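You operate a simulated robot arm through the tools that you are given. There is no shell and no other tool. Be economical: measure what you need, move in short steps, check, and stop when the job is done.

The job below is to be done with a simulated two-armed robot. You get a single attempt, and the scene is never put back.

TASK
Tighten the vice on the part in it, rub its burr off, loosen the vice.
Fine: use the stone block and put it back; leave the other parts as they are. What is to be rubbed or washed off counts as gone when no trace of it is left.
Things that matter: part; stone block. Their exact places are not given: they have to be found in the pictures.

It is judged by the outcome, as a careful person would: the job done as asked, and still so three seconds after it is handed in. It fails if anything else is knocked over, pushed out of place, dropped, spilled or broken.

THE ROBOT
Two 7-joint arms with two-finger grippers on one trunk, on a base that drives. Base frame: it is fixed to the floor where the robot stands at the start and does not move with it; the origin is under the middle of the robot, x ahead of it, y to its left, z up; the surface under the hand at the start is at about z = 0.76. Units: m, degrees, N and s.
The left shoulder is at the start at [0.06, 0.123, 0.945], the right one opposite. With the tool pointing down near the work surface each hand reaches from about 0.34 to 0.8 m from the robot's upright axis, wherever it stands, measured 20 degrees to its own side. Places, roughly: stone block (7x4x3 cm) [0.7, 0.3, 0.8]. Payload 1.47 kg a hand.
Tool frame (each hand has its own): the origin (TCP) lies between the finger pads and is the grasp point; the fingertips stand 0.016 m ahead of it; z points along the fingers, y is the line along which they close. Largest opening 0.087 m; the body of the gripper starts 0.055 m behind the TCP.
Orientation is that of the tool frame in the base frame, as a unit quaternion [w, x, y, z]. With the fingers straight down and closing along the base's y, the tool's x points along the base's -x, its y along +y and its z along -z.

THE INTERFACE
- The arms move only by the tool send_rows. It takes "left_increments", "right_increments" or both (then of equal length, played together; a hand with none holds still); each is a list of rows, each an object of numbers (a shift or turn left out is 0, a gripper value left out holds the last): "gripper": the gripper command, from -1 (fully open) to 1 (shut), values between in proportion; "tx", "ty", "tz": the shift along the tool's x, y, z in mm; "rx", "ry", "rz": the turn, a rotation vector about the tool's x, y, z in rad. In form: [{"gripper": .., "tx": .., "ty": .., "tz": .., "rx": .., "ry": .., "rz": ..}, ...]. A call has 1 to 8 rows; each row is the pose to reach, as a shift and turn from the pose commanded when the call began, along the tool's axes at that moment. Rows are played at 5 a second. More than 0.05 m and 8.6 degrees between two rows, or a gripper value outside its range, and nothing of the call is played. A pose out of reach is approached as far as the arm can. The call stops where the force on the tool passes 40 N (or 10 N more than at its start, if that is more) or the arm is blocked; 0.2 s more then pass. The fingers move at their own pace (about 0.153 m/s each) and stop on an object; they squeeze with about 28 N. The grip force told is the motor's: it shows also when the fingers shut on nothing. Time passes only in rows, and 0.2 s behind the last, so rows that repeat a pose let the fingers close. It gives the time, the measured TCP pose, the force on the tool (base axes), the opening and the grip force at its end, in the units of the frame above (readings bear some noise), with the torque about the TCP (base axes, N m) and any sound that the robot's microphone picked up.
- Cameras (640 x 400 px; columns grow to the right, rows downward): "scene" is now at [0.0872, 0.0362, 1.5093]; the picture's right is [0.42, -0.91, 0.00], its down [-0.59, -0.28, -0.76] and it looks along [0.68, 0.32, -0.66] (base axes); focal length 275 px, centre (320, 200). "left" rides on the left gripper at [0.073, -0.012, -0.09] in its tool frame; the picture's right is [0.16, 0.99, 0.00], its down [-0.72, 0.12, -0.68] and it looks along [-0.67, 0.11, 0.73] (tool axes); focal length 247 px, centre (320, 200). "right" rides on the right gripper at [0.073, 0.012, -0.09] in its tool frame; the picture's right is [-0.16, 0.99, 0.00], its down [-0.72, -0.12, -0.68] and it looks along [-0.67, -0.11, 0.73] (tool axes); focal length 247 px, centre (320, 200).
- capture(camera): a new picture of that camera. No time passes.
- lift_body(by): slides the trunk up (or, below 0, down) by that many m; the arms and the scene camera ride with it, the base frame stays. It gives what a move gives, with no picture.
- steer(legs): drives the robot by 1 to 6 legs, each [ahead, left, turn to the left] in m, m and degrees, along the robot's own axes; the way and the turn of a leg run together, so that a leg with both is an arc; at most 1.5 m and 180 degrees a leg. The arms and the cameras ride along, it lands a little off, and it stops where it bumps. It gives what a move gives.
- head_to(pan, tilt): turns the head with the scene camera to pan (to the left, within 120 degrees either way) and tilt (down, from -29 to 69), counted from straight ahead of the robot. It gives what a move gives.
- pixel_to_xyz(camera, pixels): for up to 12 pixels [column, row] of the newest picture of that camera ("zoom" is the newest enlarged one), the place [x, y, z] in the base frame of the surface seen there, good to about 0.002 m. No time passes.
- enlarge(camera, box): a new picture of the part [left, top, right, bottom] of that camera's present view, enlarged. No time passes.
- hand_in(): hands the job in; it is judged then, once.

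Work in short steps. Measure before you move; look again where a grasp or a placing could have gone wrong, and mend it. You have 80 turns and 70 pictures in all, those below and enlarged ones among them. Open the grippers and draw the arms clear of the work before you hand the job in, unless the task says otherwise; then end with one line.

The tools are called after ">>>" as name(argument=value, ...) on one line, values as JSON. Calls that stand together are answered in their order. send_rows: Moves the arms, as the interface text tells. Its arguments: {"type":"object","properties":{"left_increments":{"type":"array"},"right_increments":{"type":"array"}},"required":[]} The other tools are called the same way: lift_body (by) slides the trunk up or down; steer (legs) drives the base; head_to (pan, tilt) turns the head that bears the scene camera; capture (camera) takes a picture; pixel_to_xyz (camera, pixels) gives the place of the surface under pixels of a picture; enlarge (camera, box) takes an enlarged picture of a part of a camera's view; hand_in () hands the job in.

At the start:

```text
clock: 0.0
left_tcp_pos: [0.3917, 0.5094, 1.1283]
left_tool_rot: [0.0, 0.0, 1.0, -0.001]
left_ft_force: [0.0, 0.2, 0.1]
left_ft_torque: [0.02, 0.01, 0.01]
left_width: 0.0867
left_finger_force: 0.0
right_tcp_pos: [0.4617, 0.0425, 1.0852]
right_tool_rot: [0.0, 0.0, 1.0, 0.0]
right_ft_force: [-0.1, -0.2, 0.2]
right_ft_torque: [-0.01, -0.04, 0.01]
right_width: 0.0869
right_finger_force: 0.0
trunk travel left (down, up): [-0.1, 0.13]
robot x, y, heading: [-0.0014, -0.0017, 0.1]
head pan, tilt: [25.0, 40.9]
```

scene: 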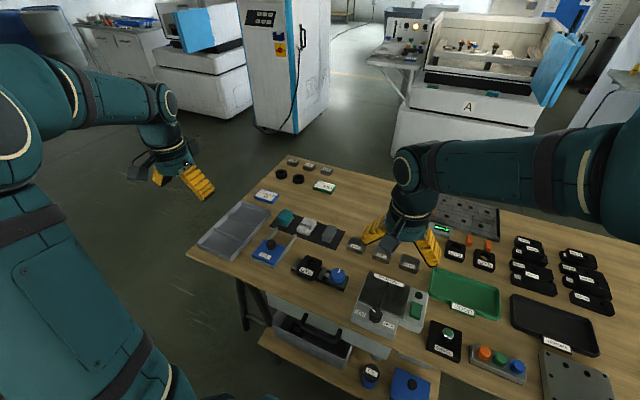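
right: 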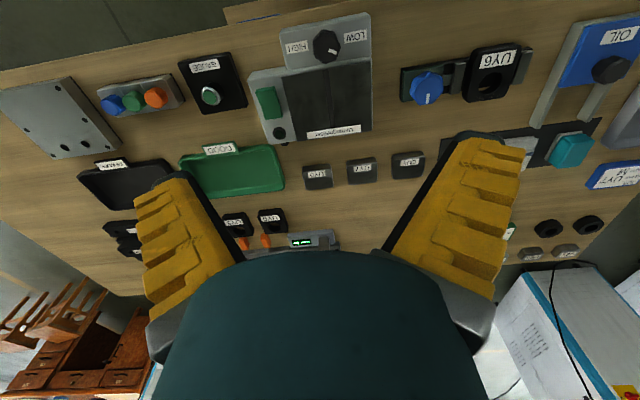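
left: 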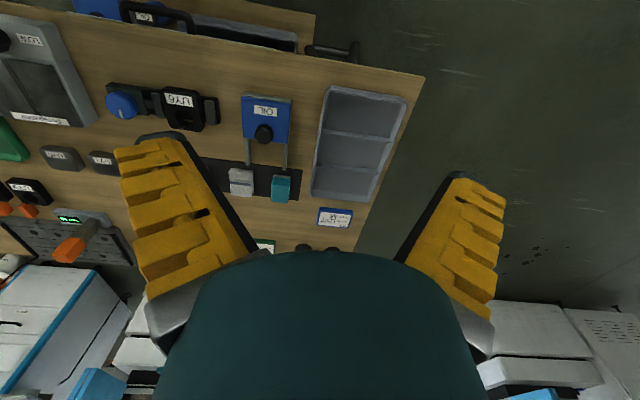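

The scene shows a bench with a vice-like thing around (320,272) and blocks around (310,228). I enlarge both areas to read the labels.

>>> enlarge(camera="scene", box=[240, 200, 380, 300])

>>> enlarge(camera="left", box=[90, 60, 330, 220])

>>> enlarge(camera="scene", box=[340, 200, 540, 390])

```text
4.00 times, centred on (310, 250) of scene
```

zoom: 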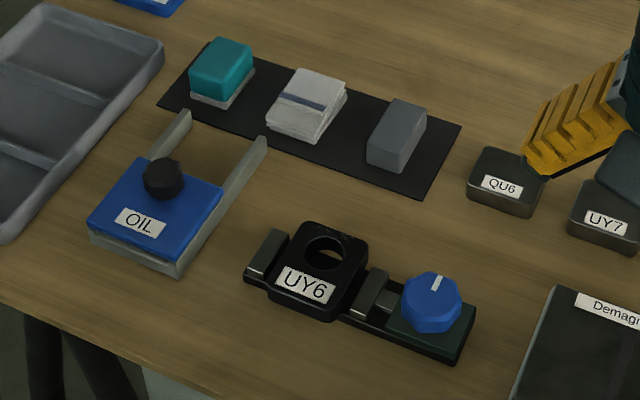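

```text
2.50 times, centred on (210, 140) of left
```

zoom: 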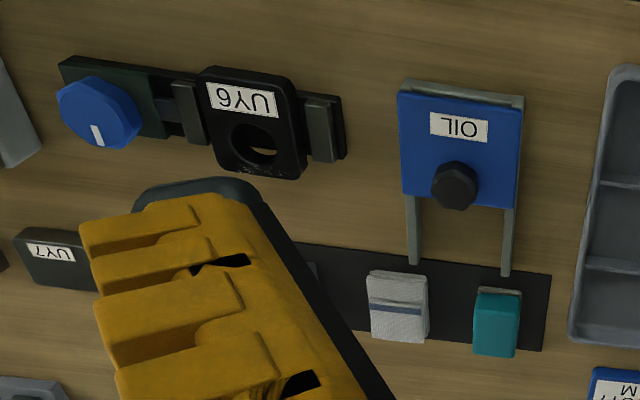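

```text
2.11 times, centred on (440, 295) of scene
```

zoom: 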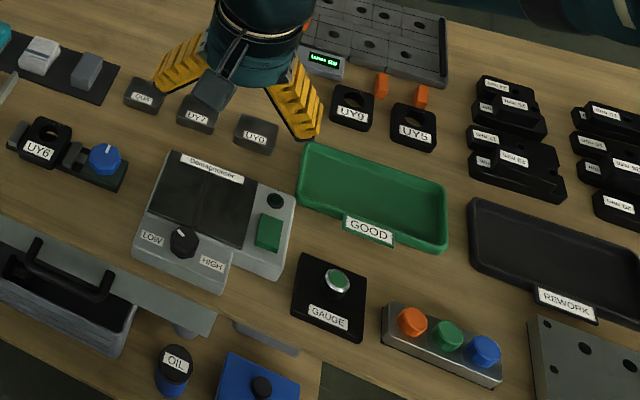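

The part UY6 sits in the vice (zoom 315,270), with the blue knob at zoom (432,300) and the grey stone at zoom (397,135). I measure them through the scene view.

>>> pixel_to_xyz(camera="scene", pixels=[[348, 270], [348, 277], [341.5, 273], [354.5, 275], [321.5, 256.5], [341, 227], [333, 240], [346, 229], [335, 234], [316, 271], [317, 257], [329, 259]])

>>> enlarge(camera="scene", box=[295, 245, 365, 295])

```text
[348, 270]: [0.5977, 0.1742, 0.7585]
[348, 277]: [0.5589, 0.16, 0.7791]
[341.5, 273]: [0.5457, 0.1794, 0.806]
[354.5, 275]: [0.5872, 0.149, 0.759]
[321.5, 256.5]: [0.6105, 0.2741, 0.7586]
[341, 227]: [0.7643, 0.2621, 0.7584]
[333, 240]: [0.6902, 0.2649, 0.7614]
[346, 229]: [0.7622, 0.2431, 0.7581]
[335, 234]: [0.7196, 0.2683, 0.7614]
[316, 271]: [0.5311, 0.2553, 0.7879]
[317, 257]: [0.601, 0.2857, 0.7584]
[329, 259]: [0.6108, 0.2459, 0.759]
```

```text
8.00 times, centred on (330, 270) of scene
```

zoom: 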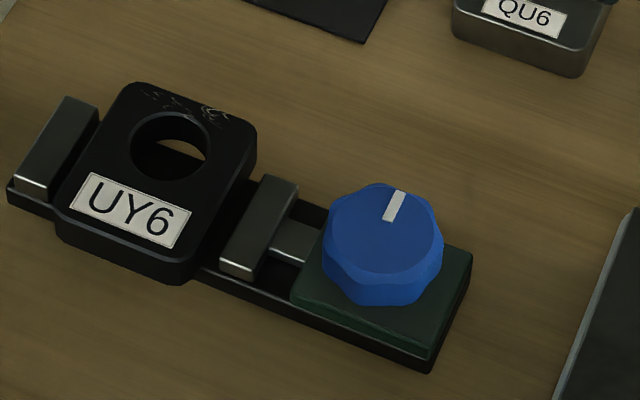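

The burr shows as scratch-like marks at zoom (180,103) on the top face's far strip. I measure in this zoom, then zoom on the stone.

>>> pixel_to_xyz(camera="zoom", pixels=[[380, 230], [330, 232], [437, 245], [385, 190], [380, 290], [145, 97], [212, 112], [180, 106], [130, 215], [270, 185], [70, 105], [450, 262]])

>>> enlarge(camera="scene", box=[270, 205, 350, 255])

```text
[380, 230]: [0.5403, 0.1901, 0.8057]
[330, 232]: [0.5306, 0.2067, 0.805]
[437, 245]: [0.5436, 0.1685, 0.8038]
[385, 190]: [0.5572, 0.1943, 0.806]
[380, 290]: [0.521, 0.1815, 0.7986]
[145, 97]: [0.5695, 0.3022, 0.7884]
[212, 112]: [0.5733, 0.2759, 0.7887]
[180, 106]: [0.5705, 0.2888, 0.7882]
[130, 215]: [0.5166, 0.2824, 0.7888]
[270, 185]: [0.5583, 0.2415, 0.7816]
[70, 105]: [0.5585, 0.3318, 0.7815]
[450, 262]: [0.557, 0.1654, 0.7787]
```

```text
8.00 times, centred on (310, 230) of scene
```

zoom: 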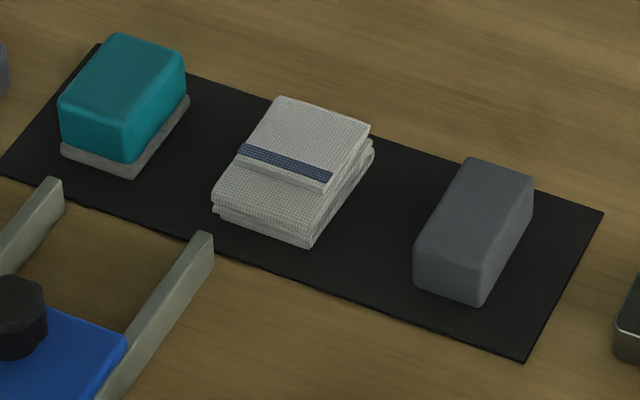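

The stone is at zoom (475,230), long side roughly along x. I measure its corners.

>>> pixel_to_xyz(camera="zoom", pixels=[[470, 165], [528, 182], [420, 248], [483, 263], [476, 212], [448, 285], [475, 295], [510, 255], [560, 240], [420, 280], [300, 150], [380, 240]])

```text
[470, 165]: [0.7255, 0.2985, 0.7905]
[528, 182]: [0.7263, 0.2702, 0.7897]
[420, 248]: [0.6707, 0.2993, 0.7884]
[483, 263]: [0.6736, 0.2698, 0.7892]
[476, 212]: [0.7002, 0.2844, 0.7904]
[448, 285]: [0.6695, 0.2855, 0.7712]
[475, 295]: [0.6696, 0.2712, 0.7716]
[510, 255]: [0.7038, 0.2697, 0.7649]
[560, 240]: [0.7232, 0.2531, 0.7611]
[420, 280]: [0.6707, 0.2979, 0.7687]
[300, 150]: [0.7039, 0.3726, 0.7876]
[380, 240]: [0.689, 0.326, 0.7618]
```

Knob centre is about (0.538, 0.188), top z 0.806; stone centre (0.699, 0.2845), top 0.790, long side along x. I bring the right hand above the knob, pre-turned counter-clockwise 0.8 rad, while the left stays.

>>> send_rows(right_increments=[{"gripper": -0.42, "tx": -9.5, "ty": 18.2, "tz": 20, "rz": -0.1}, {"tx": -19, "ty": 36.4, "tz": 40, "rz": -0.2}, {"tx": -28.5, "ty": 54.6, "tz": 60, "rz": -0.3}, {"tx": -38, "ty": 72.8, "tz": 80, "rz": -0.4}, {"tx": -47.5, "ty": 91, "tz": 105, "rz": -0.5}, {"tx": -57, "ty": 109, "tz": 130, "rz": -0.6}, {"tx": -66.5, "ty": 127, "tz": 155, "rz": -0.7}, {"tx": -76, "ty": 145.5, "tz": 185, "rz": -0.8}])

>>> capture(camera="right")

```text
clock: 1.8
left_tcp_pos: [0.3933, 0.5086, 1.1274]
left_tool_rot: [0.0, 0.0, 1.0, -0.001]
left_ft_force: [0.4, 0.1, 0.2]
left_ft_torque: [-0.01, 0.03, 0.05]
left_width: 0.087
left_finger_force: 0.0
right_tcp_pos: [0.5376, 0.1908, 0.901]
right_tool_rot: [0.0, -0.39, 0.921, 0.0]
right_ft_force: [-0.2, 0.0, -0.4]
right_ft_torque: [-0.02, 0.0, -0.02]
right_width: 0.0662
right_finger_force: 2.9
trunk travel left (down, up): [-0.1, 0.13]
robot x, y, heading: [0.0008, 0.0039, -0.0]
head pan, tilt: [25.0, 40.9]
```

```text
61 pictures are left
```

right: 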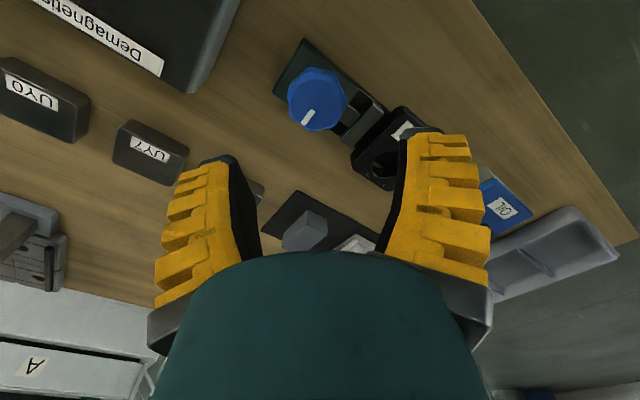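

The knob top is seen at (316,98) with the right hand above it. I re-measure it from this view.

>>> pixel_to_xyz(camera="right", pixels=[[313, 88], [290, 95], [343, 98], [309, 120], [325, 72], [390, 165]])

>>> enlarge(camera="right", box=[250, 30, 450, 190])

```text
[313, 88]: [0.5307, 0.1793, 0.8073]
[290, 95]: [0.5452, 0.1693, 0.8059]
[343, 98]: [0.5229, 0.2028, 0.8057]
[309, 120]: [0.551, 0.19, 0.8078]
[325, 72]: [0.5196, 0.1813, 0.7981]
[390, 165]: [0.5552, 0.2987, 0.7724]
```

```text
2.50 times, centred on (350, 110) of right
```

zoom: 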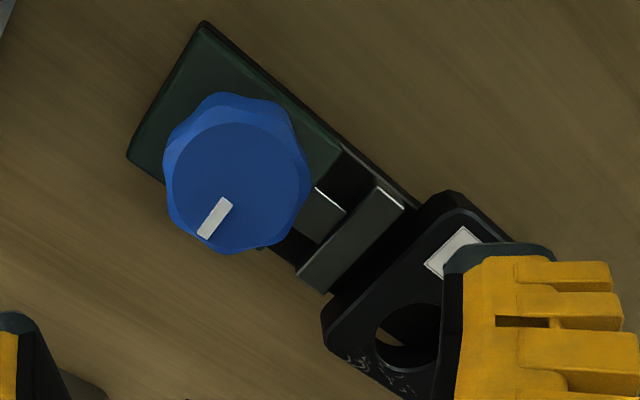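

Knob centre is about (0.537, 0.187), agreeing with the hand's place. I descend 102 mm and close.

>>> send_rows(right_increments=[{"tz": 30}, {"tz": 60}, {"tz": 85}, {"tz": 102}, {"tz": 102, "gripper": 1}, {"tz": 102}, {"tz": 102}])

>>> capture(camera="scene")

```text
clock: 3.4
left_tcp_pos: [0.3915, 0.509, 1.1275]
left_tool_rot: [0.0, 0.0, 1.0, -0.001]
left_ft_force: [-0.3, 0.2, -0.2]
left_ft_torque: [0.01, 0.01, -0.01]
left_width: 0.0869
left_finger_force: 0.0
right_tcp_pos: [0.5391, 0.1864, 0.7973]
right_tool_rot: [0.0, -0.39, 0.921, 0.0]
right_ft_force: [-2.1, 6.0, 0.1]
right_ft_torque: [0.19, -0.09, 0.01]
right_width: 0.0376
right_finger_force: 29.6
trunk travel left (down, up): [-0.1, 0.13]
robot x, y, heading: [0.0013, 0.001, 0.2]
head pan, tilt: [25.0, 40.9]
```

```text
59 pictures are left
```

scene: 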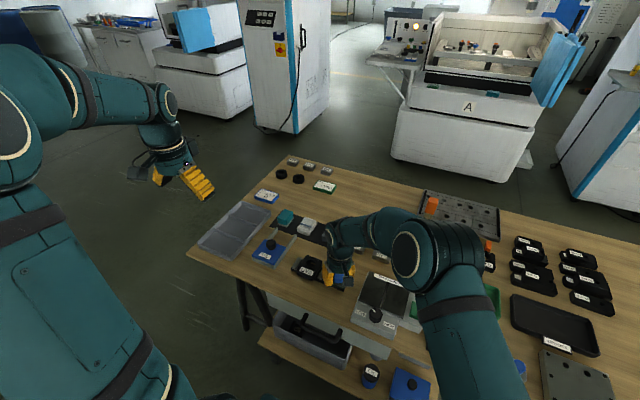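

The knob is gripped (width 37.6 mm). I turn it clockwise in steps.

>>> send_rows(right_increments=[{"rz": 0.12}, {"rz": 0.24}, {"rz": 0.36}, {"rz": 0.48}, {"rz": 0.6}, {"rz": 0.72}])

>>> enlarge(camera="scene", box=[290, 245, 370, 295])

```text
clock: 4.8
left_tcp_pos: [0.3914, 0.51, 1.1285]
left_tool_rot: [-0.001, 0.0, 1.0, 0.0]
left_ft_force: [0.7, 0.1, 0.3]
left_ft_torque: [0.01, 0.01, -0.03]
left_width: 0.0868
left_finger_force: 0.1
right_tcp_pos: [0.5393, 0.1886, 0.7969]
right_tool_rot: [0.001, -0.039, 0.999, 0.001]
right_ft_force: [-3.1, 10.5, 4.4]
right_ft_torque: [0.0, 0.09, 0.03]
right_width: 0.0369
right_finger_force: 29.7
trunk travel left (down, up): [-0.1, 0.13]
robot x, y, heading: [0.0054, 0.0008, -0.1]
head pan, tilt: [25.0, 40.9]
```

```text
8.00 times, centred on (330, 270) of scene
```

zoom: 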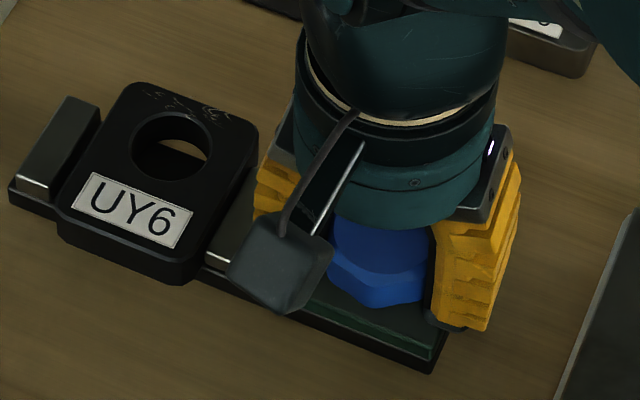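

The knob turned without slip and the jaw has moved toward the part (now at zoom 210,255). I keep turning.

>>> send_rows(right_increments=[{"rz": 0.12}, {"rz": 0.24}, {"rz": 0.36}, {"rz": 0.48}, {"rz": 0.6}, {"rz": 0.72}, {"rz": 0.84}])

>>> enlarge(camera="scene", box=[290, 245, 370, 295])

```text
clock: 6.4
left_tcp_pos: [0.392, 0.5085, 1.1281]
left_tool_rot: [0.0, 0.0, 1.0, 0.0]
left_ft_force: [-0.5, -0.1, 0.2]
left_ft_torque: [0.0, -0.01, 0.01]
left_width: 0.0869
left_finger_force: 0.1
right_tcp_pos: [0.5402, 0.1893, 0.7977]
right_tool_rot: [0.001, 0.372, 0.928, 0.0]
right_ft_force: [6.3, 13.8, 3.1]
right_ft_torque: [0.0, -0.13, 0.01]
right_width: 0.0363
right_finger_force: 29.6
trunk travel left (down, up): [-0.1, 0.13]
robot x, y, heading: [-0.0015, -0.0023, -0.1]
head pan, tilt: [25.0, 40.9]
```

```text
8.00 times, centred on (330, 270) of scene
```

zoom: 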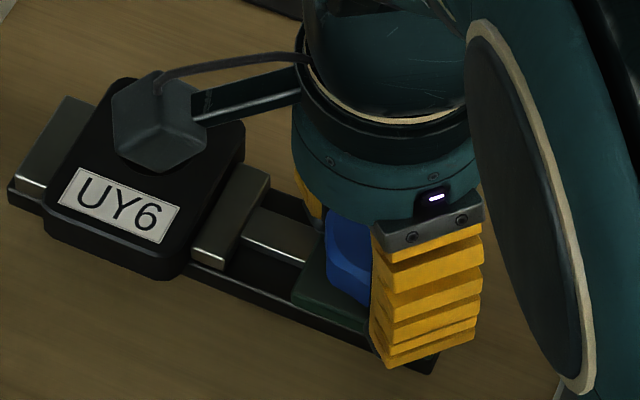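

The jaw has pushed the part over toward the fixed jaw; torque about z is still small. I turn on with care.

>>> send_rows(right_increments=[{"rz": 0.12}, {"rz": 0.24}, {"rz": 0.36}, {"rz": 0.48}])

>>> enlarge(camera="scene", box=[290, 245, 370, 295])

```text
clock: 7.4
left_tcp_pos: [0.3945, 0.5096, 1.1274]
left_tool_rot: [-0.001, 0.0, 1.0, 0.0]
left_ft_force: [0.9, 0.9, -0.3]
left_ft_torque: [0.02, 0.03, -0.01]
left_width: 0.0868
left_finger_force: 0.0
right_tcp_pos: [0.5396, 0.1887, 0.7976]
right_tool_rot: [0.001, 0.582, 0.813, -0.001]
right_ft_force: [12.2, 11.1, -1.0]
right_ft_torque: [-0.08, -0.16, 0.0]
right_width: 0.0364
right_finger_force: 30.0
trunk travel left (down, up): [-0.1, 0.13]
robot x, y, heading: [0.0006, -0.0036, 0.1]
head pan, tilt: [25.0, 40.9]
```

```text
8.00 times, centred on (330, 270) of scene
```

zoom: 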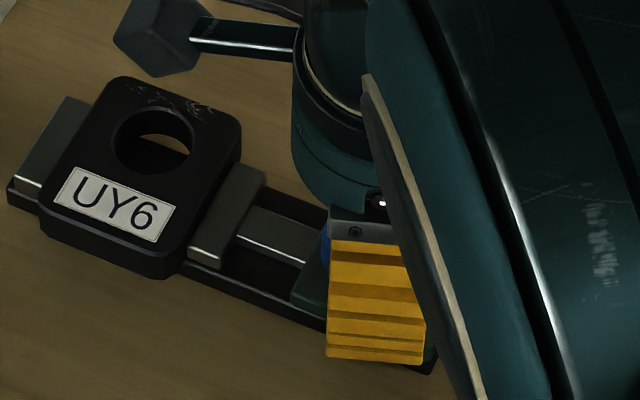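

It still moves a little (part edge shifted from zoom 45 to 40). I keep on turning.

>>> send_rows(right_increments=[{"rz": 0.12}, {"rz": 0.24}, {"rz": 0.36}, {"rz": 0.48}])

>>> enlarge(camera="scene", box=[290, 245, 370, 295])

```text
clock: 8.4
left_tcp_pos: [0.3937, 0.509, 1.1277]
left_tool_rot: [0.0, 0.0, 1.0, -0.001]
left_ft_force: [0.9, -0.7, 0.4]
left_ft_torque: [-0.01, -0.02, 0.0]
left_width: 0.087
left_finger_force: 0.0
right_tcp_pos: [0.5394, 0.188, 0.7985]
right_tool_rot: [0.001, 0.759, 0.651, 0.0]
right_ft_force: [16.3, 12.7, -6.7]
right_ft_torque: [0.04, 0.06, 0.03]
right_width: 0.0361
right_finger_force: 30.5
trunk travel left (down, up): [-0.1, 0.13]
robot x, y, heading: [-0.0005, -0.0005, 0.0]
head pan, tilt: [25.0, 40.9]
```

```text
8.00 times, centred on (330, 270) of scene
```

zoom: 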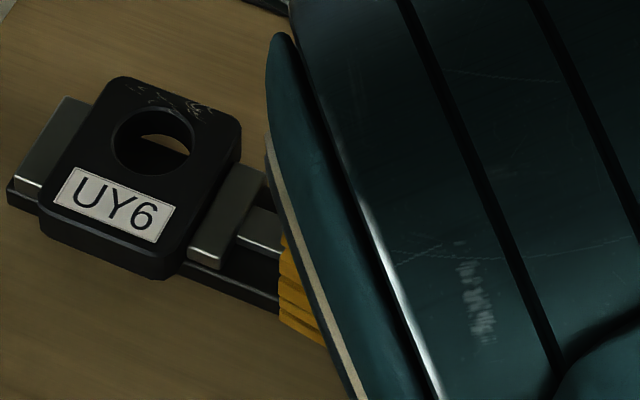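

The jaw and part no longer moved over this last 0.48 rad, so the vice appears tight with the fingers slipping. I let go, lift, and look at the knob's mark.

>>> send_rows(right_increments=[{"gripper": -0.42}, {"gripper": -0.42}, {"tz": -40}, {"tz": -80}, {"tz": -100}])

>>> capture(camera="right")

>>> enlarge(camera="scene", box=[290, 245, 370, 295])

```text
clock: 9.6
left_tcp_pos: [0.3925, 0.5077, 1.1293]
left_tool_rot: [0.0, -0.001, 1.0, 0.0]
left_ft_force: [-0.7, -1.2, -0.4]
left_ft_torque: [0.01, 0.02, -0.04]
left_width: 0.0872
left_finger_force: 0.0
right_tcp_pos: [0.539, 0.1858, 0.8989]
right_tool_rot: [0.0, 0.758, 0.652, 0.0]
right_ft_force: [-1.0, 0.0, 0.1]
right_ft_torque: [0.02, -0.01, -0.02]
right_width: 0.0662
right_finger_force: 3.3
trunk travel left (down, up): [-0.1, 0.13]
robot x, y, heading: [-0.0003, 0.0037, -0.0]
head pan, tilt: [25.0, 40.9]
```

```text
54 pictures are left
```

right: 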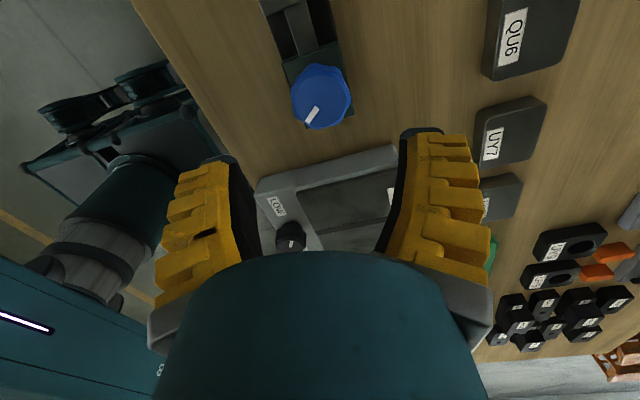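

```text
8.00 times, centred on (330, 270) of scene
```

zoom: 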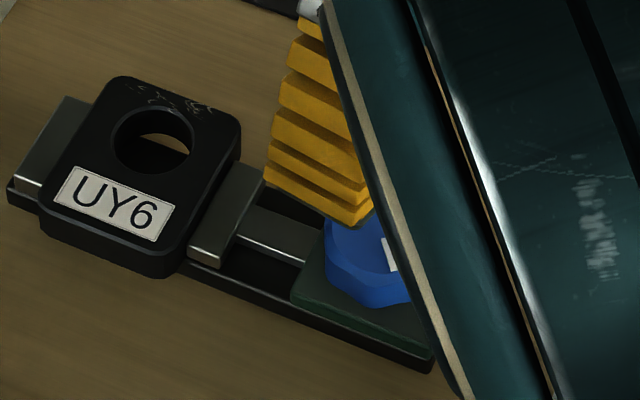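

I compute the knob pointer's direction in the base frame: mark tip around (307,121), knob centre around (321,97).

>>> enlarge(camera="right", box=[280, 50, 360, 140])

>>> pixel_to_xyz(camera="right", pixels=[[307, 121], [316, 109], [300, 20], [285, 50]])

```text
4.44 times, centred on (320, 95) of right
```

zoom: 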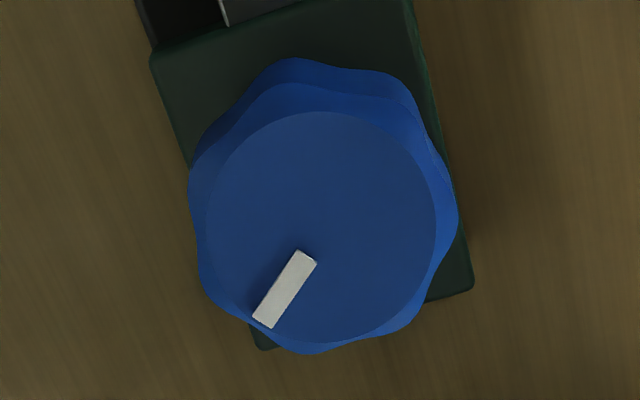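

```text
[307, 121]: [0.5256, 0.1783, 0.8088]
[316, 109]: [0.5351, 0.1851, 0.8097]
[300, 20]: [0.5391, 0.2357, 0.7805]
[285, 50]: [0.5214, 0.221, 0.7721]
```

The knob turned the whole 144° without slipping (pointer now toward −x,−y), and torque was low. I regrasp a quarter turn back and turn further, watching for real resistance.

>>> send_rows(right_increments=[{"rz": -0.14}, {"rz": -0.28}, {"rz": -0.42}, {"rz": -0.56}, {"rz": -0.7}, {"rz": -0.84}, {"rz": -0.98}, {"rz": -1.12}])

>>> send_rows(right_increments=[{"rz": -0.14}, {"rz": -0.28}, {"rz": -0.45}])

>>> enlarge(camera="scene", box=[290, 245, 370, 295])

```text
clock: 11.4
left_tcp_pos: [0.3917, 0.5068, 1.1279]
left_tool_rot: [0.0, 0.0, 1.0, 0.0]
left_ft_force: [-0.7, -0.3, 0.0]
left_ft_torque: [-0.01, -0.02, 0.02]
left_width: 0.0871
left_finger_force: 0.1
right_tcp_pos: [0.5401, 0.1882, 0.899]
right_tool_rot: [0.0, 0.296, 0.955, 0.0]
right_ft_force: [0.5, 0.6, 0.9]
right_ft_torque: [0.02, 0.01, 0.0]
right_width: 0.0661
right_finger_force: 2.5
trunk travel left (down, up): [-0.1, 0.13]
robot x, y, heading: [0.0003, 0.0027, 0.3]
head pan, tilt: [25.0, 40.9]
```

```text
refused: row 3 steps farther than a row can; nothing moved
```

```text
8.00 times, centred on (330, 270) of scene
```

zoom: 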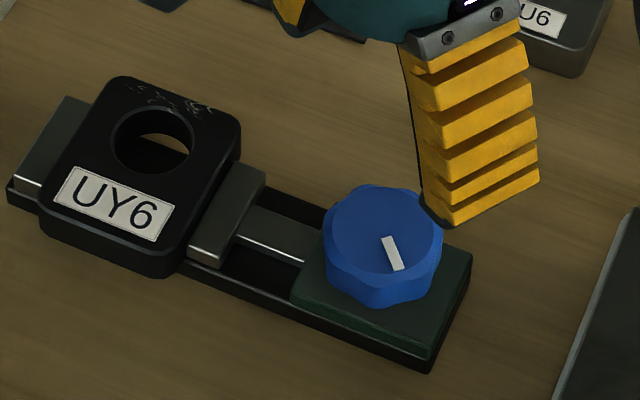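

The knob mark and jaw (against the part) are clear. I finish turning the hand back, shift a bit to centre, and descend to regrip.

>>> send_rows(right_increments=[{"rz": -0.14}, {"rz": -0.28}, {"rz": -0.42}, {"rz": -0.45}])

>>> send_rows(right_increments=[{"tx": -1.5, "ty": 1.5, "tz": 35}, {"tx": -1.5, "ty": 1.5, "tz": 70}, {"tx": -1.5, "ty": 1.5, "tz": 100}, {"tx": -1.5, "ty": 1.5, "tz": 100, "gripper": 1}, {"tx": -1.5, "ty": 1.5, "tz": 100}, {"tx": -1.5, "ty": 1.5, "tz": 100}])

>>> send_rows(right_increments=[{"rz": 0.12}, {"rz": 0.24}, {"rz": 0.36}])

>>> enlarge(camera="scene", box=[290, 245, 370, 295])

```text
clock: 12.4
left_tcp_pos: [0.3928, 0.508, 1.1298]
left_tool_rot: [0.0, 0.0, 1.0, -0.001]
left_ft_force: [0.0, 0.6, 0.1]
left_ft_torque: [0.01, -0.01, 0.02]
left_width: 0.087
left_finger_force: 0.1
right_tcp_pos: [0.5399, 0.1888, 0.8985]
right_tool_rot: [0.001, 0.074, 0.997, 0.0]
right_ft_force: [-0.2, -0.7, -0.3]
right_ft_torque: [-0.01, 0.01, -0.01]
right_width: 0.0662
right_finger_force: 3.0
trunk travel left (down, up): [-0.1, 0.13]
robot x, y, heading: [0.0014, -0.0002, 0.2]
head pan, tilt: [25.0, 40.9]
```

```text
clock: 13.8
left_tcp_pos: [0.3928, 0.5071, 1.1283]
left_tool_rot: [0.0, -0.001, 1.0, 0.0]
left_ft_force: [1.0, -0.2, 0.1]
left_ft_torque: [0.01, 0.02, 0.06]
left_width: 0.0871
left_finger_force: 0.0
right_tcp_pos: [0.5395, 0.1882, 0.8006]
right_tool_rot: [0.001, 0.075, 0.997, -0.001]
right_ft_force: [1.0, -1.3, -1.2]
right_ft_torque: [-0.09, -0.66, 0.02]
right_width: 0.0367
right_finger_force: 30.2
trunk travel left (down, up): [-0.1, 0.13]
robot x, y, heading: [-0.0035, -0.0004, -0.0]
head pan, tilt: [25.0, 40.9]
```

```text
clock: 14.6
left_tcp_pos: [0.3918, 0.5081, 1.1296]
left_tool_rot: [0.0, 0.0, 1.0, 0.0]
left_ft_force: [0.6, 0.5, -0.5]
left_ft_torque: [-0.01, -0.01, -0.01]
left_width: 0.0871
left_finger_force: 0.0
right_tcp_pos: [0.5413, 0.188, 0.7998]
right_tool_rot: [-0.001, 0.253, 0.967, 0.0]
right_ft_force: [-6.0, -2.9, 1.3]
right_ft_torque: [-0.07, -0.11, 0.5]
right_width: 0.0367
right_finger_force: 30.5
trunk travel left (down, up): [-0.1, 0.13]
robot x, y, heading: [0.0008, -0.0005, 0.1]
head pan, tilt: [25.0, 40.9]
```

```text
8.00 times, centred on (330, 270) of scene
```

zoom: 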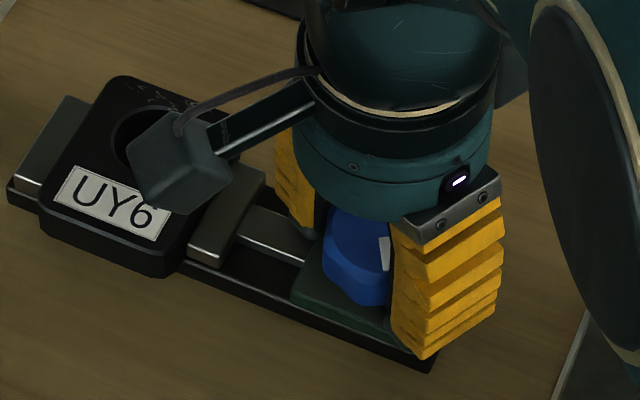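

Torque about z rose to 0.5 N m: the vice is tight. I release and lift the right hand away to the side.

>>> send_rows(right_increments=[{"gripper": -0.42}, {"gripper": -0.42}, {"tz": -45}, {"tz": -90}, {"ty": -40, "tz": -115}, {"ty": -80, "tz": -140}, {"ty": -120, "tz": -165}, {"ty": -160, "tz": -190}])

>>> send_rows(left_increments=[{"gripper": -1, "tx": -38, "ty": -28, "tz": 0}, {"tx": -76, "ty": -56, "tz": 0}, {"tx": -114, "ty": -84, "tz": 0}, {"tx": -152, "ty": -112, "tz": 0}, {"tx": -190, "ty": -140, "tz": 0}, {"tx": -228, "ty": -168, "tz": 0}, {"tx": -266, "ty": -196, "tz": 0}, {"tx": -306, "ty": -223, "tz": 0}])

>>> send_rows(left_increments=[{"tz": 40}, {"tz": 80}, {"tz": 120}, {"tz": 160}, {"tz": 200}, {"tz": 228}])

>>> capture(camera="scene")

>>> capture(camera="left")

```text
clock: 16.4
left_tcp_pos: [0.3925, 0.5073, 1.1298]
left_tool_rot: [0.0, 0.0, 1.0, 0.0]
left_ft_force: [0.3, -0.5, -0.8]
left_ft_torque: [0.02, -0.01, 0.01]
left_width: 0.0871
left_finger_force: 0.0
right_tcp_pos: [0.4618, 0.0473, 0.989]
right_tool_rot: [0.0, 0.252, 0.968, 0.0]
right_ft_force: [-0.1, 0.3, 0.1]
right_ft_torque: [0.02, -0.01, 0.01]
right_width: 0.0662
right_finger_force: 3.7
trunk travel left (down, up): [-0.1, 0.13]
robot x, y, heading: [0.0023, -0.0004, 0.4]
head pan, tilt: [25.0, 40.9]
```

```text
clock: 18.2
left_tcp_pos: [0.6993, 0.2858, 1.1287]
left_tool_rot: [0.0, -0.001, 1.0, 0.0]
left_ft_force: [0.1, -0.1, 0.5]
left_ft_torque: [0.01, -0.01, -0.01]
left_width: 0.0872
left_finger_force: 0.0
right_tcp_pos: [0.4641, 0.0477, 0.9876]
right_tool_rot: [-0.001, 0.253, 0.967, 0.001]
right_ft_force: [0.0, -0.5, -0.2]
right_ft_torque: [0.02, 0.02, 0.02]
right_width: 0.0662
right_finger_force: 3.1
trunk travel left (down, up): [-0.1, 0.13]
robot x, y, heading: [0.0006, 0.0044, 0.0]
head pan, tilt: [25.0, 40.9]
```

```text
clock: 19.6
left_tcp_pos: [0.6986, 0.2862, 0.9012]
left_tool_rot: [0.0, 0.0, 1.0, 0.0]
left_ft_force: [0.3, -0.5, 1.1]
left_ft_torque: [-0.02, -0.02, 0.01]
left_width: 0.0869
left_finger_force: 0.0
right_tcp_pos: [0.4633, 0.0492, 0.9876]
right_tool_rot: [0.0, 0.252, 0.968, 0.0]
right_ft_force: [0.2, -0.4, 0.0]
right_ft_torque: [-0.01, 0.0, -0.04]
right_width: 0.0659
right_finger_force: 3.7
trunk travel left (down, up): [-0.1, 0.13]
robot x, y, heading: [-0.0004, -0.0001, -0.1]
head pan, tilt: [25.0, 40.9]
```

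```text
49 pictures are left
```

scene: 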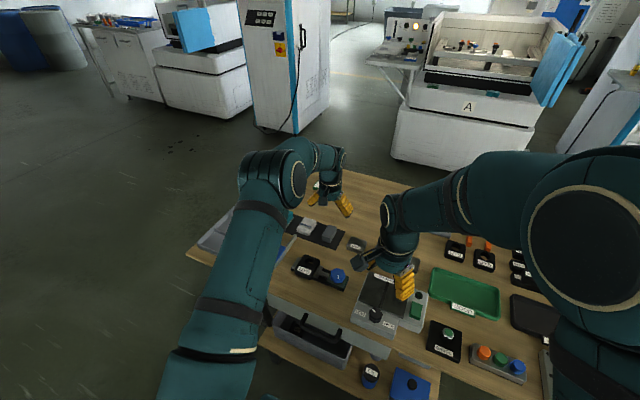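

```text
48 pictures are left
```

left: 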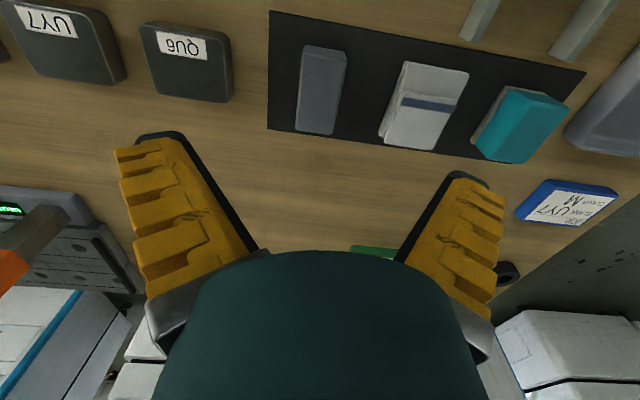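

The stone is at (322,90) in the left view, as expected under the TCP. I re-measure it for the grasp.

>>> pixel_to_xyz(camera="left", pixels=[[306, 52], [344, 54], [300, 128], [331, 132], [322, 90], [280, 90], [370, 90], [393, 90]])

```text
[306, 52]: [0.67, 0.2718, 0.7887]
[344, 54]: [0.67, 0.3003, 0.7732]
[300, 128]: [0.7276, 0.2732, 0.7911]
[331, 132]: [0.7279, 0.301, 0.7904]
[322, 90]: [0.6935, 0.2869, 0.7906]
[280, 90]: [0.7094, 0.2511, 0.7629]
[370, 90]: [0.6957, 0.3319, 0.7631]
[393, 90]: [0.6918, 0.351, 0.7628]
```

Stone centre (0.699, 0.285), aligned. I set the fingers to about 65 mm (clear of the cloth at y≥0.33), descend to TCP z 0.788 and grip.

>>> send_rows(left_increments=[{"gripper": -0.42}, {"tz": 40}, {"tz": 80}, {"tz": 100}, {"tz": 113}, {"tz": 113, "gripper": 1}, {"tz": 113}, {"tz": 113}])

>>> capture(camera="left")

```text
clock: 21.4
left_tcp_pos: [0.6973, 0.2848, 0.7902]
left_tool_rot: [0.002, 0.0, 1.0, 0.0]
left_ft_force: [1.7, 1.8, 5.9]
left_ft_torque: [-0.01, 0.18, -0.08]
left_width: 0.0274
left_finger_force: 28.0
right_tcp_pos: [0.4613, 0.049, 0.9891]
right_tool_rot: [0.0, 0.252, 0.968, 0.0]
right_ft_force: [0.1, 0.4, -0.6]
right_ft_torque: [0.01, -0.01, 0.01]
right_width: 0.066
right_finger_force: 3.4
trunk travel left (down, up): [-0.1, 0.13]
robot x, y, heading: [-0.0039, -0.0033, -0.0]
head pan, tilt: [25.0, 40.9]
```

```text
47 pictures are left
```

left: 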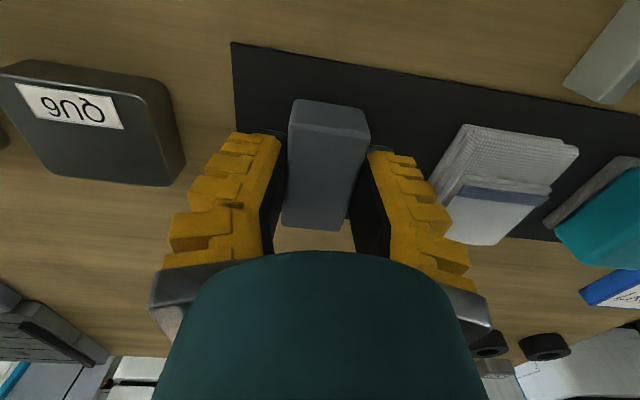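

The stone is gripped (27.4 mm wide). I lift it 90 mm and look at the part again with the scene camera.

>>> send_rows(left_increments=[{"tz": -30}, {"tz": -60}, {"tz": -90}])

>>> enlarge(camera="scene", box=[280, 245, 344, 285])

>>> capture(camera="left")

```text
clock: 22.2
left_tcp_pos: [0.6969, 0.287, 0.8783]
left_tool_rot: [-0.001, 0.0, 1.0, 0.0]
left_ft_force: [0.7, -0.6, -1.2]
left_ft_torque: [-0.01, 0.01, -0.03]
left_width: 0.0266
left_finger_force: 27.8
right_tcp_pos: [0.4619, 0.0476, 0.9873]
right_tool_rot: [0.0, 0.252, 0.968, 0.0]
right_ft_force: [0.5, -1.1, 0.4]
right_ft_torque: [0.0, -0.01, 0.0]
right_width: 0.0664
right_finger_force: 3.0
trunk travel left (down, up): [-0.1, 0.13]
robot x, y, heading: [0.0021, -0.0014, -0.1]
head pan, tilt: [25.0, 40.9]
```

```text
10.00 times, centred on (312, 265) of scene
```

zoom: 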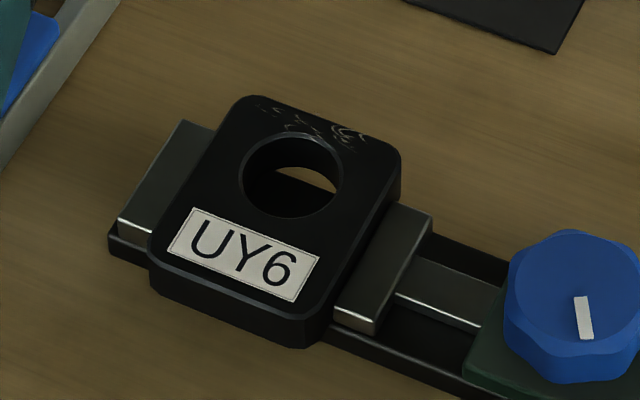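

```text
45 pictures are left
```

left: 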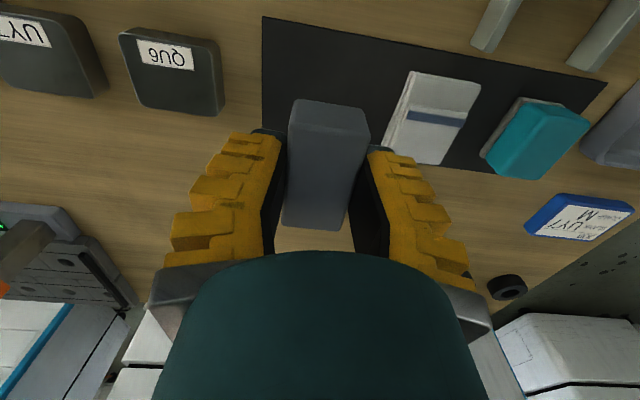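

The burr spans zoom (270,105)–(365,140) on the part's top. I measure its ends and the edges of the part.

>>> pixel_to_xyz(camera="zoom", pixels=[[275, 110], [362, 133], [320, 115], [320, 133], [245, 98], [395, 155], [160, 250], [315, 315], [185, 130], [420, 215], [330, 150], [600, 330]])

```text
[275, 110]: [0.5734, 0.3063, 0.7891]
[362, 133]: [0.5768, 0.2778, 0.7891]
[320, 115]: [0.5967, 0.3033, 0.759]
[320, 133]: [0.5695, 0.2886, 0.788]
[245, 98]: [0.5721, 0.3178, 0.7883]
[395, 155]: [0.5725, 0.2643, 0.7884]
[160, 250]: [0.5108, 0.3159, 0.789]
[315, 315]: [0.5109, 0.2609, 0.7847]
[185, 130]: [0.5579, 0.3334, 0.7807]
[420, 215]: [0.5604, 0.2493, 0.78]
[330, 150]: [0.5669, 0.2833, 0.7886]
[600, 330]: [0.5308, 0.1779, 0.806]
```

The burr centre is about (0.571, 0.291) on the top face at z 0.789; the stone bottom will be 28 mm below TCP. I move the stone above it and then down to just above contact.

>>> send_rows(left_increments=[{"tx": 40, "ty": 2}, {"tx": 80, "ty": 4}, {"tx": 120, "ty": 5.5}, {"tx": 132, "ty": 5.5, "tz": 20}, {"tx": 132, "ty": 5.5, "tz": 45}, {"tx": 132, "ty": 5.5, "tz": 57}])

>>> enlarge(camera="scene", box=[280, 245, 344, 285])

```text
clock: 23.6
left_tcp_pos: [0.5646, 0.2908, 0.8203]
left_tool_rot: [0.001, 0.001, 1.0, 0.001]
left_ft_force: [-0.6, -0.2, -2.1]
left_ft_torque: [0.01, -0.03, 0.01]
left_width: 0.0266
left_finger_force: 27.8
right_tcp_pos: [0.4628, 0.0497, 0.9871]
right_tool_rot: [0.0, 0.251, 0.968, 0.001]
right_ft_force: [0.6, 0.3, -1.3]
right_ft_torque: [0.01, 0.02, 0.0]
right_width: 0.0661
right_finger_force: 2.9
trunk travel left (down, up): [-0.1, 0.13]
robot x, y, heading: [0.0002, 0.0013, 0.1]
head pan, tilt: [25.0, 40.9]
```

```text
10.00 times, centred on (312, 265) of scene
```

zoom: 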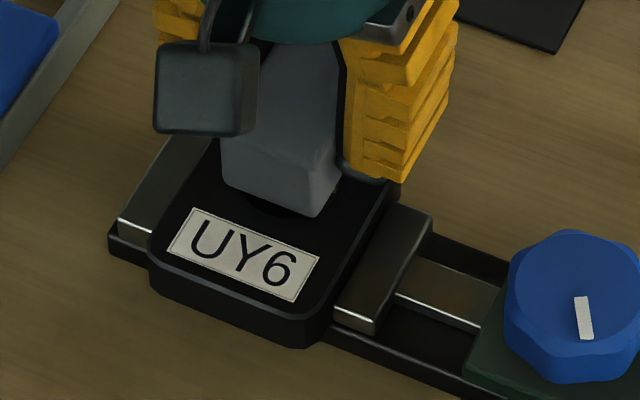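

Stone hovers just above the top face, over the burr. I press down a few millimetres gently and read the force.

>>> send_rows(left_increments=[{"tz": 2}, {"tz": 4}, {"tz": 5}, {"tz": 5}])

```text
clock: 24.6
left_tcp_pos: [0.5662, 0.2909, 0.8166]
left_tool_rot: [0.0, 0.0, 1.0, 0.0]
left_ft_force: [-2.6, 2.7, 12.9]
left_ft_torque: [-0.02, 0.24, -0.03]
left_width: 0.0288
left_finger_force: 28.3
right_tcp_pos: [0.4618, 0.0478, 0.9884]
right_tool_rot: [0.0, 0.252, 0.968, 0.0]
right_ft_force: [-0.2, 0.4, 0.7]
right_ft_torque: [-0.03, -0.01, -0.01]
right_width: 0.066
right_finger_force: 3.0
trunk travel left (down, up): [-0.1, 0.13]
robot x, y, heading: [0.0018, 0.0029, -0.0]
head pan, tilt: [25.0, 40.9]
```

Contact with about 13 N. I rub back and forth along y and x over the burr.

>>> send_rows(left_increments=[{"tx": -8, "ty": 8}, {"tx": 8, "ty": 15}, {"tx": -8, "ty": 15}, {"tx": -8, "ty": 0}, {"tx": 8, "ty": -8}, {"tx": -8, "ty": -15}, {"tx": 8, "ty": -15}, {"tx": 0, "ty": 0}])

>>> send_rows(left_increments=[{"tx": -10, "ty": 15}, {"tx": -10, "ty": -15}, {"tx": -4, "ty": 15}, {"tx": -4, "ty": -15}, {"tx": 2, "ty": 15}, {"tx": 2, "ty": -15}, {"tx": -6, "ty": 15}, {"tx": 0, "ty": 0}])

>>> send_rows(left_increments=[{"tz": -20}, {"tx": -30, "tz": -60}, {"tx": -70, "tz": -75}, {"tx": -110, "tz": -75}])

>>> enlarge(camera="scene", box=[280, 245, 344, 285])

```text
clock: 26.4
left_tcp_pos: [0.5643, 0.2886, 0.8166]
left_tool_rot: [0.0, 0.0, 1.0, 0.0]
left_ft_force: [-1.8, -2.2, 7.0]
left_ft_torque: [-0.03, -0.01, -0.02]
left_width: 0.0276
left_finger_force: 28.2
right_tcp_pos: [0.4617, 0.0484, 0.9888]
right_tool_rot: [0.0, 0.252, 0.968, 0.0]
right_ft_force: [-0.4, 0.0, -0.3]
right_ft_torque: [-0.02, 0.01, -0.01]
right_width: 0.0661
right_finger_force: 3.2
trunk travel left (down, up): [-0.1, 0.13]
robot x, y, heading: [-0.0017, -0.0016, -0.2]
head pan, tilt: [25.0, 40.9]
```

```text
clock: 28.2
left_tcp_pos: [0.5669, 0.2888, 0.8173]
left_tool_rot: [-0.001, 0.001, 1.0, 0.001]
left_ft_force: [-1.7, -0.5, 2.7]
left_ft_torque: [-0.02, 0.02, 0.0]
left_width: 0.027
left_finger_force: 28.0
right_tcp_pos: [0.4627, 0.0481, 0.9878]
right_tool_rot: [0.0, 0.253, 0.968, 0.002]
right_ft_force: [0.6, -0.7, 0.9]
right_ft_torque: [-0.01, 0.04, -0.01]
right_width: 0.0661
right_finger_force: 3.4
trunk travel left (down, up): [-0.1, 0.13]
robot x, y, heading: [0.0016, 0.0041, 0.0]
head pan, tilt: [25.0, 40.9]
```

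```text
clock: 29.2
left_tcp_pos: [0.6761, 0.2897, 0.8919]
left_tool_rot: [-0.001, 0.0, 1.0, -0.001]
left_ft_force: [-0.3, 0.5, -2.7]
left_ft_torque: [0.01, 0.0, 0.0]
left_width: 0.0266
left_finger_force: 28.2
right_tcp_pos: [0.4638, 0.0491, 0.9883]
right_tool_rot: [0.001, 0.252, 0.968, 0.0]
right_ft_force: [-0.1, 0.7, 0.1]
right_ft_torque: [0.01, 0.01, 0.01]
right_width: 0.0662
right_finger_force: 3.1
trunk travel left (down, up): [-0.1, 0.13]
robot x, y, heading: [-0.0035, -0.0002, 0.1]
head pan, tilt: [25.0, 40.9]
```

```text
10.00 times, centred on (312, 265) of scene
```

zoom: 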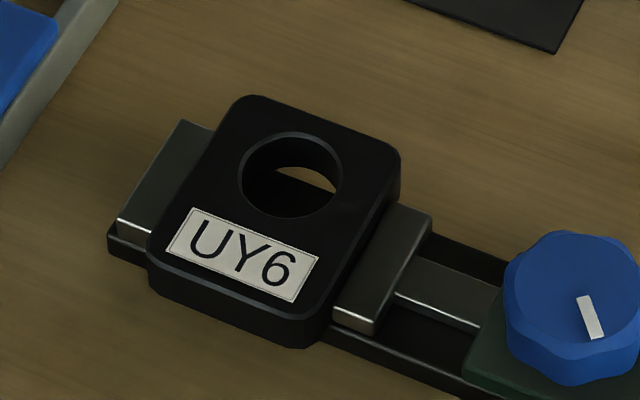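

The burr appears gone and the part hasn't moved. I check with a stronger enlargement for any trace, and check the stone in the left hand.

>>> enlarge(camera="scene", box=[298, 250, 326, 268])

>>> capture(camera="left")

```text
16.00 times, centred on (312, 259) of scene
```

zoom: 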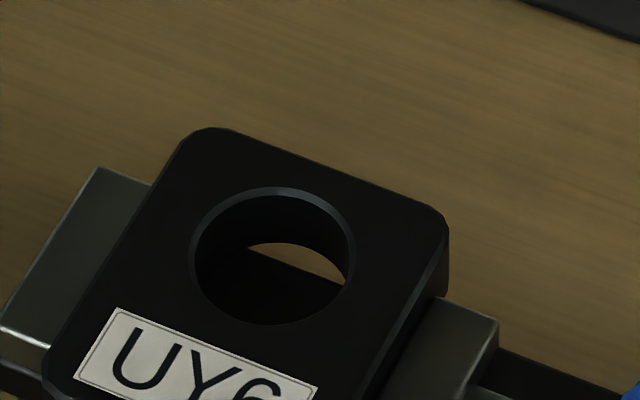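

```text
41 pictures are left
```

left: 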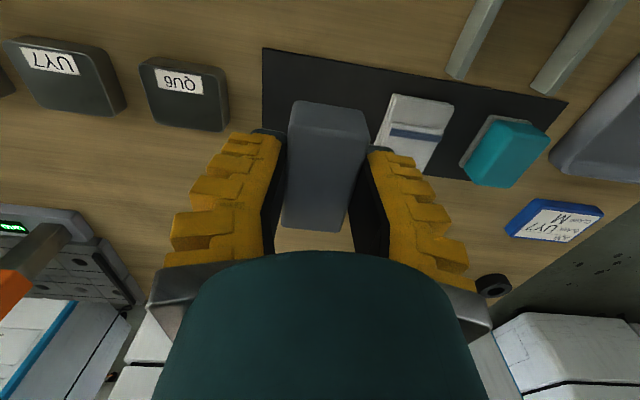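

No trace is left. I return the stone to exactly where it was picked: tx −22, ty −5.5, then down about 101 mm.

>>> send_rows(left_increments=[{"tx": -22, "ty": -5.5, "tz": 20}, {"tx": -22, "ty": -5.5, "tz": 55}, {"tx": -22, "ty": -5.5, "tz": 85}, {"tx": -22, "ty": -5.5, "tz": 95}, {"tx": -22, "ty": -5.5, "tz": 101}, {"tx": -22, "ty": -5.5, "tz": 101}])

```text
clock: 30.6
left_tcp_pos: [0.6986, 0.2832, 0.7898]
left_tool_rot: [0.0, 0.0, 1.0, 0.0]
left_ft_force: [0.2, -0.7, -0.7]
left_ft_torque: [0.03, -0.02, -0.01]
left_width: 0.0267
left_finger_force: 27.8
right_tcp_pos: [0.4625, 0.0483, 0.988]
right_tool_rot: [0.0, 0.253, 0.968, 0.0]
right_ft_force: [0.3, -0.2, 0.0]
right_ft_torque: [0.02, -0.03, -0.02]
right_width: 0.0663
right_finger_force: 3.0
trunk travel left (down, up): [-0.1, 0.13]
robot x, y, heading: [0.0024, 0.0007, 0.1]
head pan, tilt: [25.0, 40.9]
```

Not much contact yet (−0.7 N against −2.7 N in the air), so I lower in small steps until it rests firmly.

>>> send_rows(left_increments=[{"tz": 1}, {"tz": 2}, {"tz": 2.5}, {"tz": 2.5}])

```text
clock: 31.6
left_tcp_pos: [0.6988, 0.2843, 0.7888]
left_tool_rot: [0.001, -0.001, 1.0, 0.001]
left_ft_force: [5.5, -0.6, 12.1]
left_ft_torque: [-0.02, -0.19, 0.02]
left_width: 0.029
left_finger_force: 28.0
right_tcp_pos: [0.4613, 0.0482, 0.9891]
right_tool_rot: [0.0, 0.252, 0.968, 0.0]
right_ft_force: [-0.8, 0.6, 1.2]
right_ft_torque: [-0.03, 0.01, -0.04]
right_width: 0.0662
right_finger_force: 3.7
trunk travel left (down, up): [-0.1, 0.13]
robot x, y, heading: [-0.0051, -0.0014, -0.1]
head pan, tilt: [25.0, 40.9]
```

It rests on the mat (12 N). I release to 65 mm, lift straight, and draw the left arm back toward its start.

>>> send_rows(left_increments=[{"tz": -1.5}, {"tz": -1.5, "gripper": -0.42}, {"tz": -1.5}, {"tz": -1.5}, {"tz": -30}, {"tz": -75}, {"tz": -120}, {"tz": -165}])

>>> send_rows(left_increments=[{"tx": 38, "ty": 28, "tz": -20}, {"tx": 76, "ty": 56, "tz": -40}, {"tx": 114, "ty": 84, "tz": -60}, {"tx": 152, "ty": 112, "tz": -80}, {"tx": 190, "ty": 140, "tz": -100}, {"tx": 220, "ty": 165, "tz": -120}, {"tx": 250, "ty": 190, "tz": -140}, {"tx": 280, "ty": 215, "tz": -160}])

>>> enlarge(camera="scene", box=[270, 205, 350, 255])

```text
clock: 33.4
left_tcp_pos: [0.6953, 0.2837, 0.9528]
left_tool_rot: [0.001, 0.0, 1.0, 0.0]
left_ft_force: [0.3, -0.5, 0.0]
left_ft_torque: [-0.02, -0.03, -0.01]
left_width: 0.066
left_finger_force: 3.3
right_tcp_pos: [0.4623, 0.049, 0.9884]
right_tool_rot: [0.0, 0.252, 0.968, 0.001]
right_ft_force: [-0.2, 0.4, 0.9]
right_ft_torque: [0.03, -0.01, -0.02]
right_width: 0.0663
right_finger_force: 3.6
trunk travel left (down, up): [-0.1, 0.13]
robot x, y, heading: [-0.0025, -0.0, 0.1]
head pan, tilt: [25.0, 40.9]
```

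```text
refused: row 1 steps farther than a row can; nothing moved
```

```text
8.00 times, centred on (310, 230) of scene
```

zoom: 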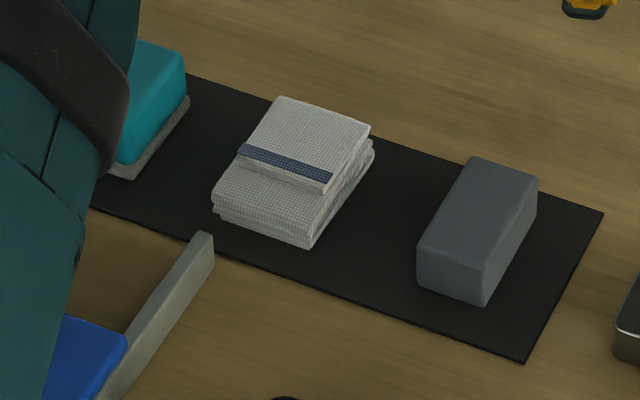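

The stone is back in its place (zoom 478,230 as before). I retreat the left arm in smaller steps, at the same time as rotating the right hand clockwise for the loosening grasp.

>>> send_rows(left_increments=[{"tx": 35, "ty": 26, "tz": -18}, {"tx": 70, "ty": 52, "tz": -36}, {"tx": 105, "ty": 78, "tz": -54}, {"tx": 140, "ty": 104, "tz": -72}, {"tx": 175, "ty": 130, "tz": -90}, {"tx": 210, "ty": 156, "tz": -108}, {"tx": 245, "ty": 182, "tz": -126}, {"tx": 280, "ty": 208, "tz": -144}], right_increments=[{"rz": 0.13}, {"rz": 0.26}, {"rz": 0.39}, {"rz": 0.52}, {"rz": 0.65}, {"rz": 0.78}, {"rz": 0.91}, {"rz": 1.04}])

>>> capture(camera="scene")

```text
clock: 35.2
left_tcp_pos: [0.4173, 0.4912, 1.0951]
left_tool_rot: [0.0, 0.0, 1.0, 0.0]
left_ft_force: [-0.6, 0.1, -0.8]
left_ft_torque: [0.0, 0.01, -0.02]
left_width: 0.0662
left_finger_force: 3.3
right_tcp_pos: [0.462, 0.0483, 0.9884]
right_tool_rot: [0.0, 0.7, 0.714, 0.0]
right_ft_force: [0.3, 1.1, 0.8]
right_ft_torque: [-0.02, 0.0, -0.01]
right_width: 0.0665
right_finger_force: 3.3
trunk travel left (down, up): [-0.1, 0.13]
robot x, y, heading: [0.0004, -0.0013, 0.3]
head pan, tilt: [25.0, 40.9]
```

```text
39 pictures are left
```

scene: 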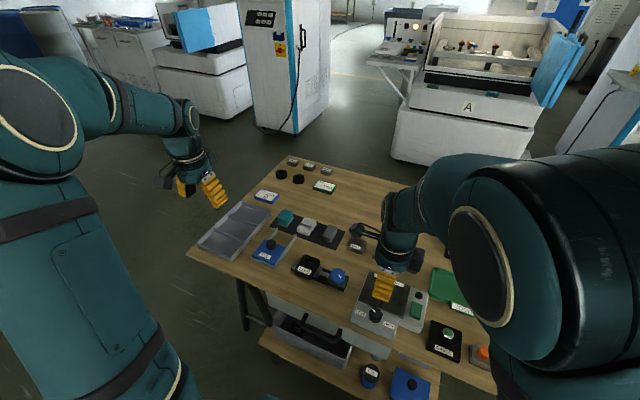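

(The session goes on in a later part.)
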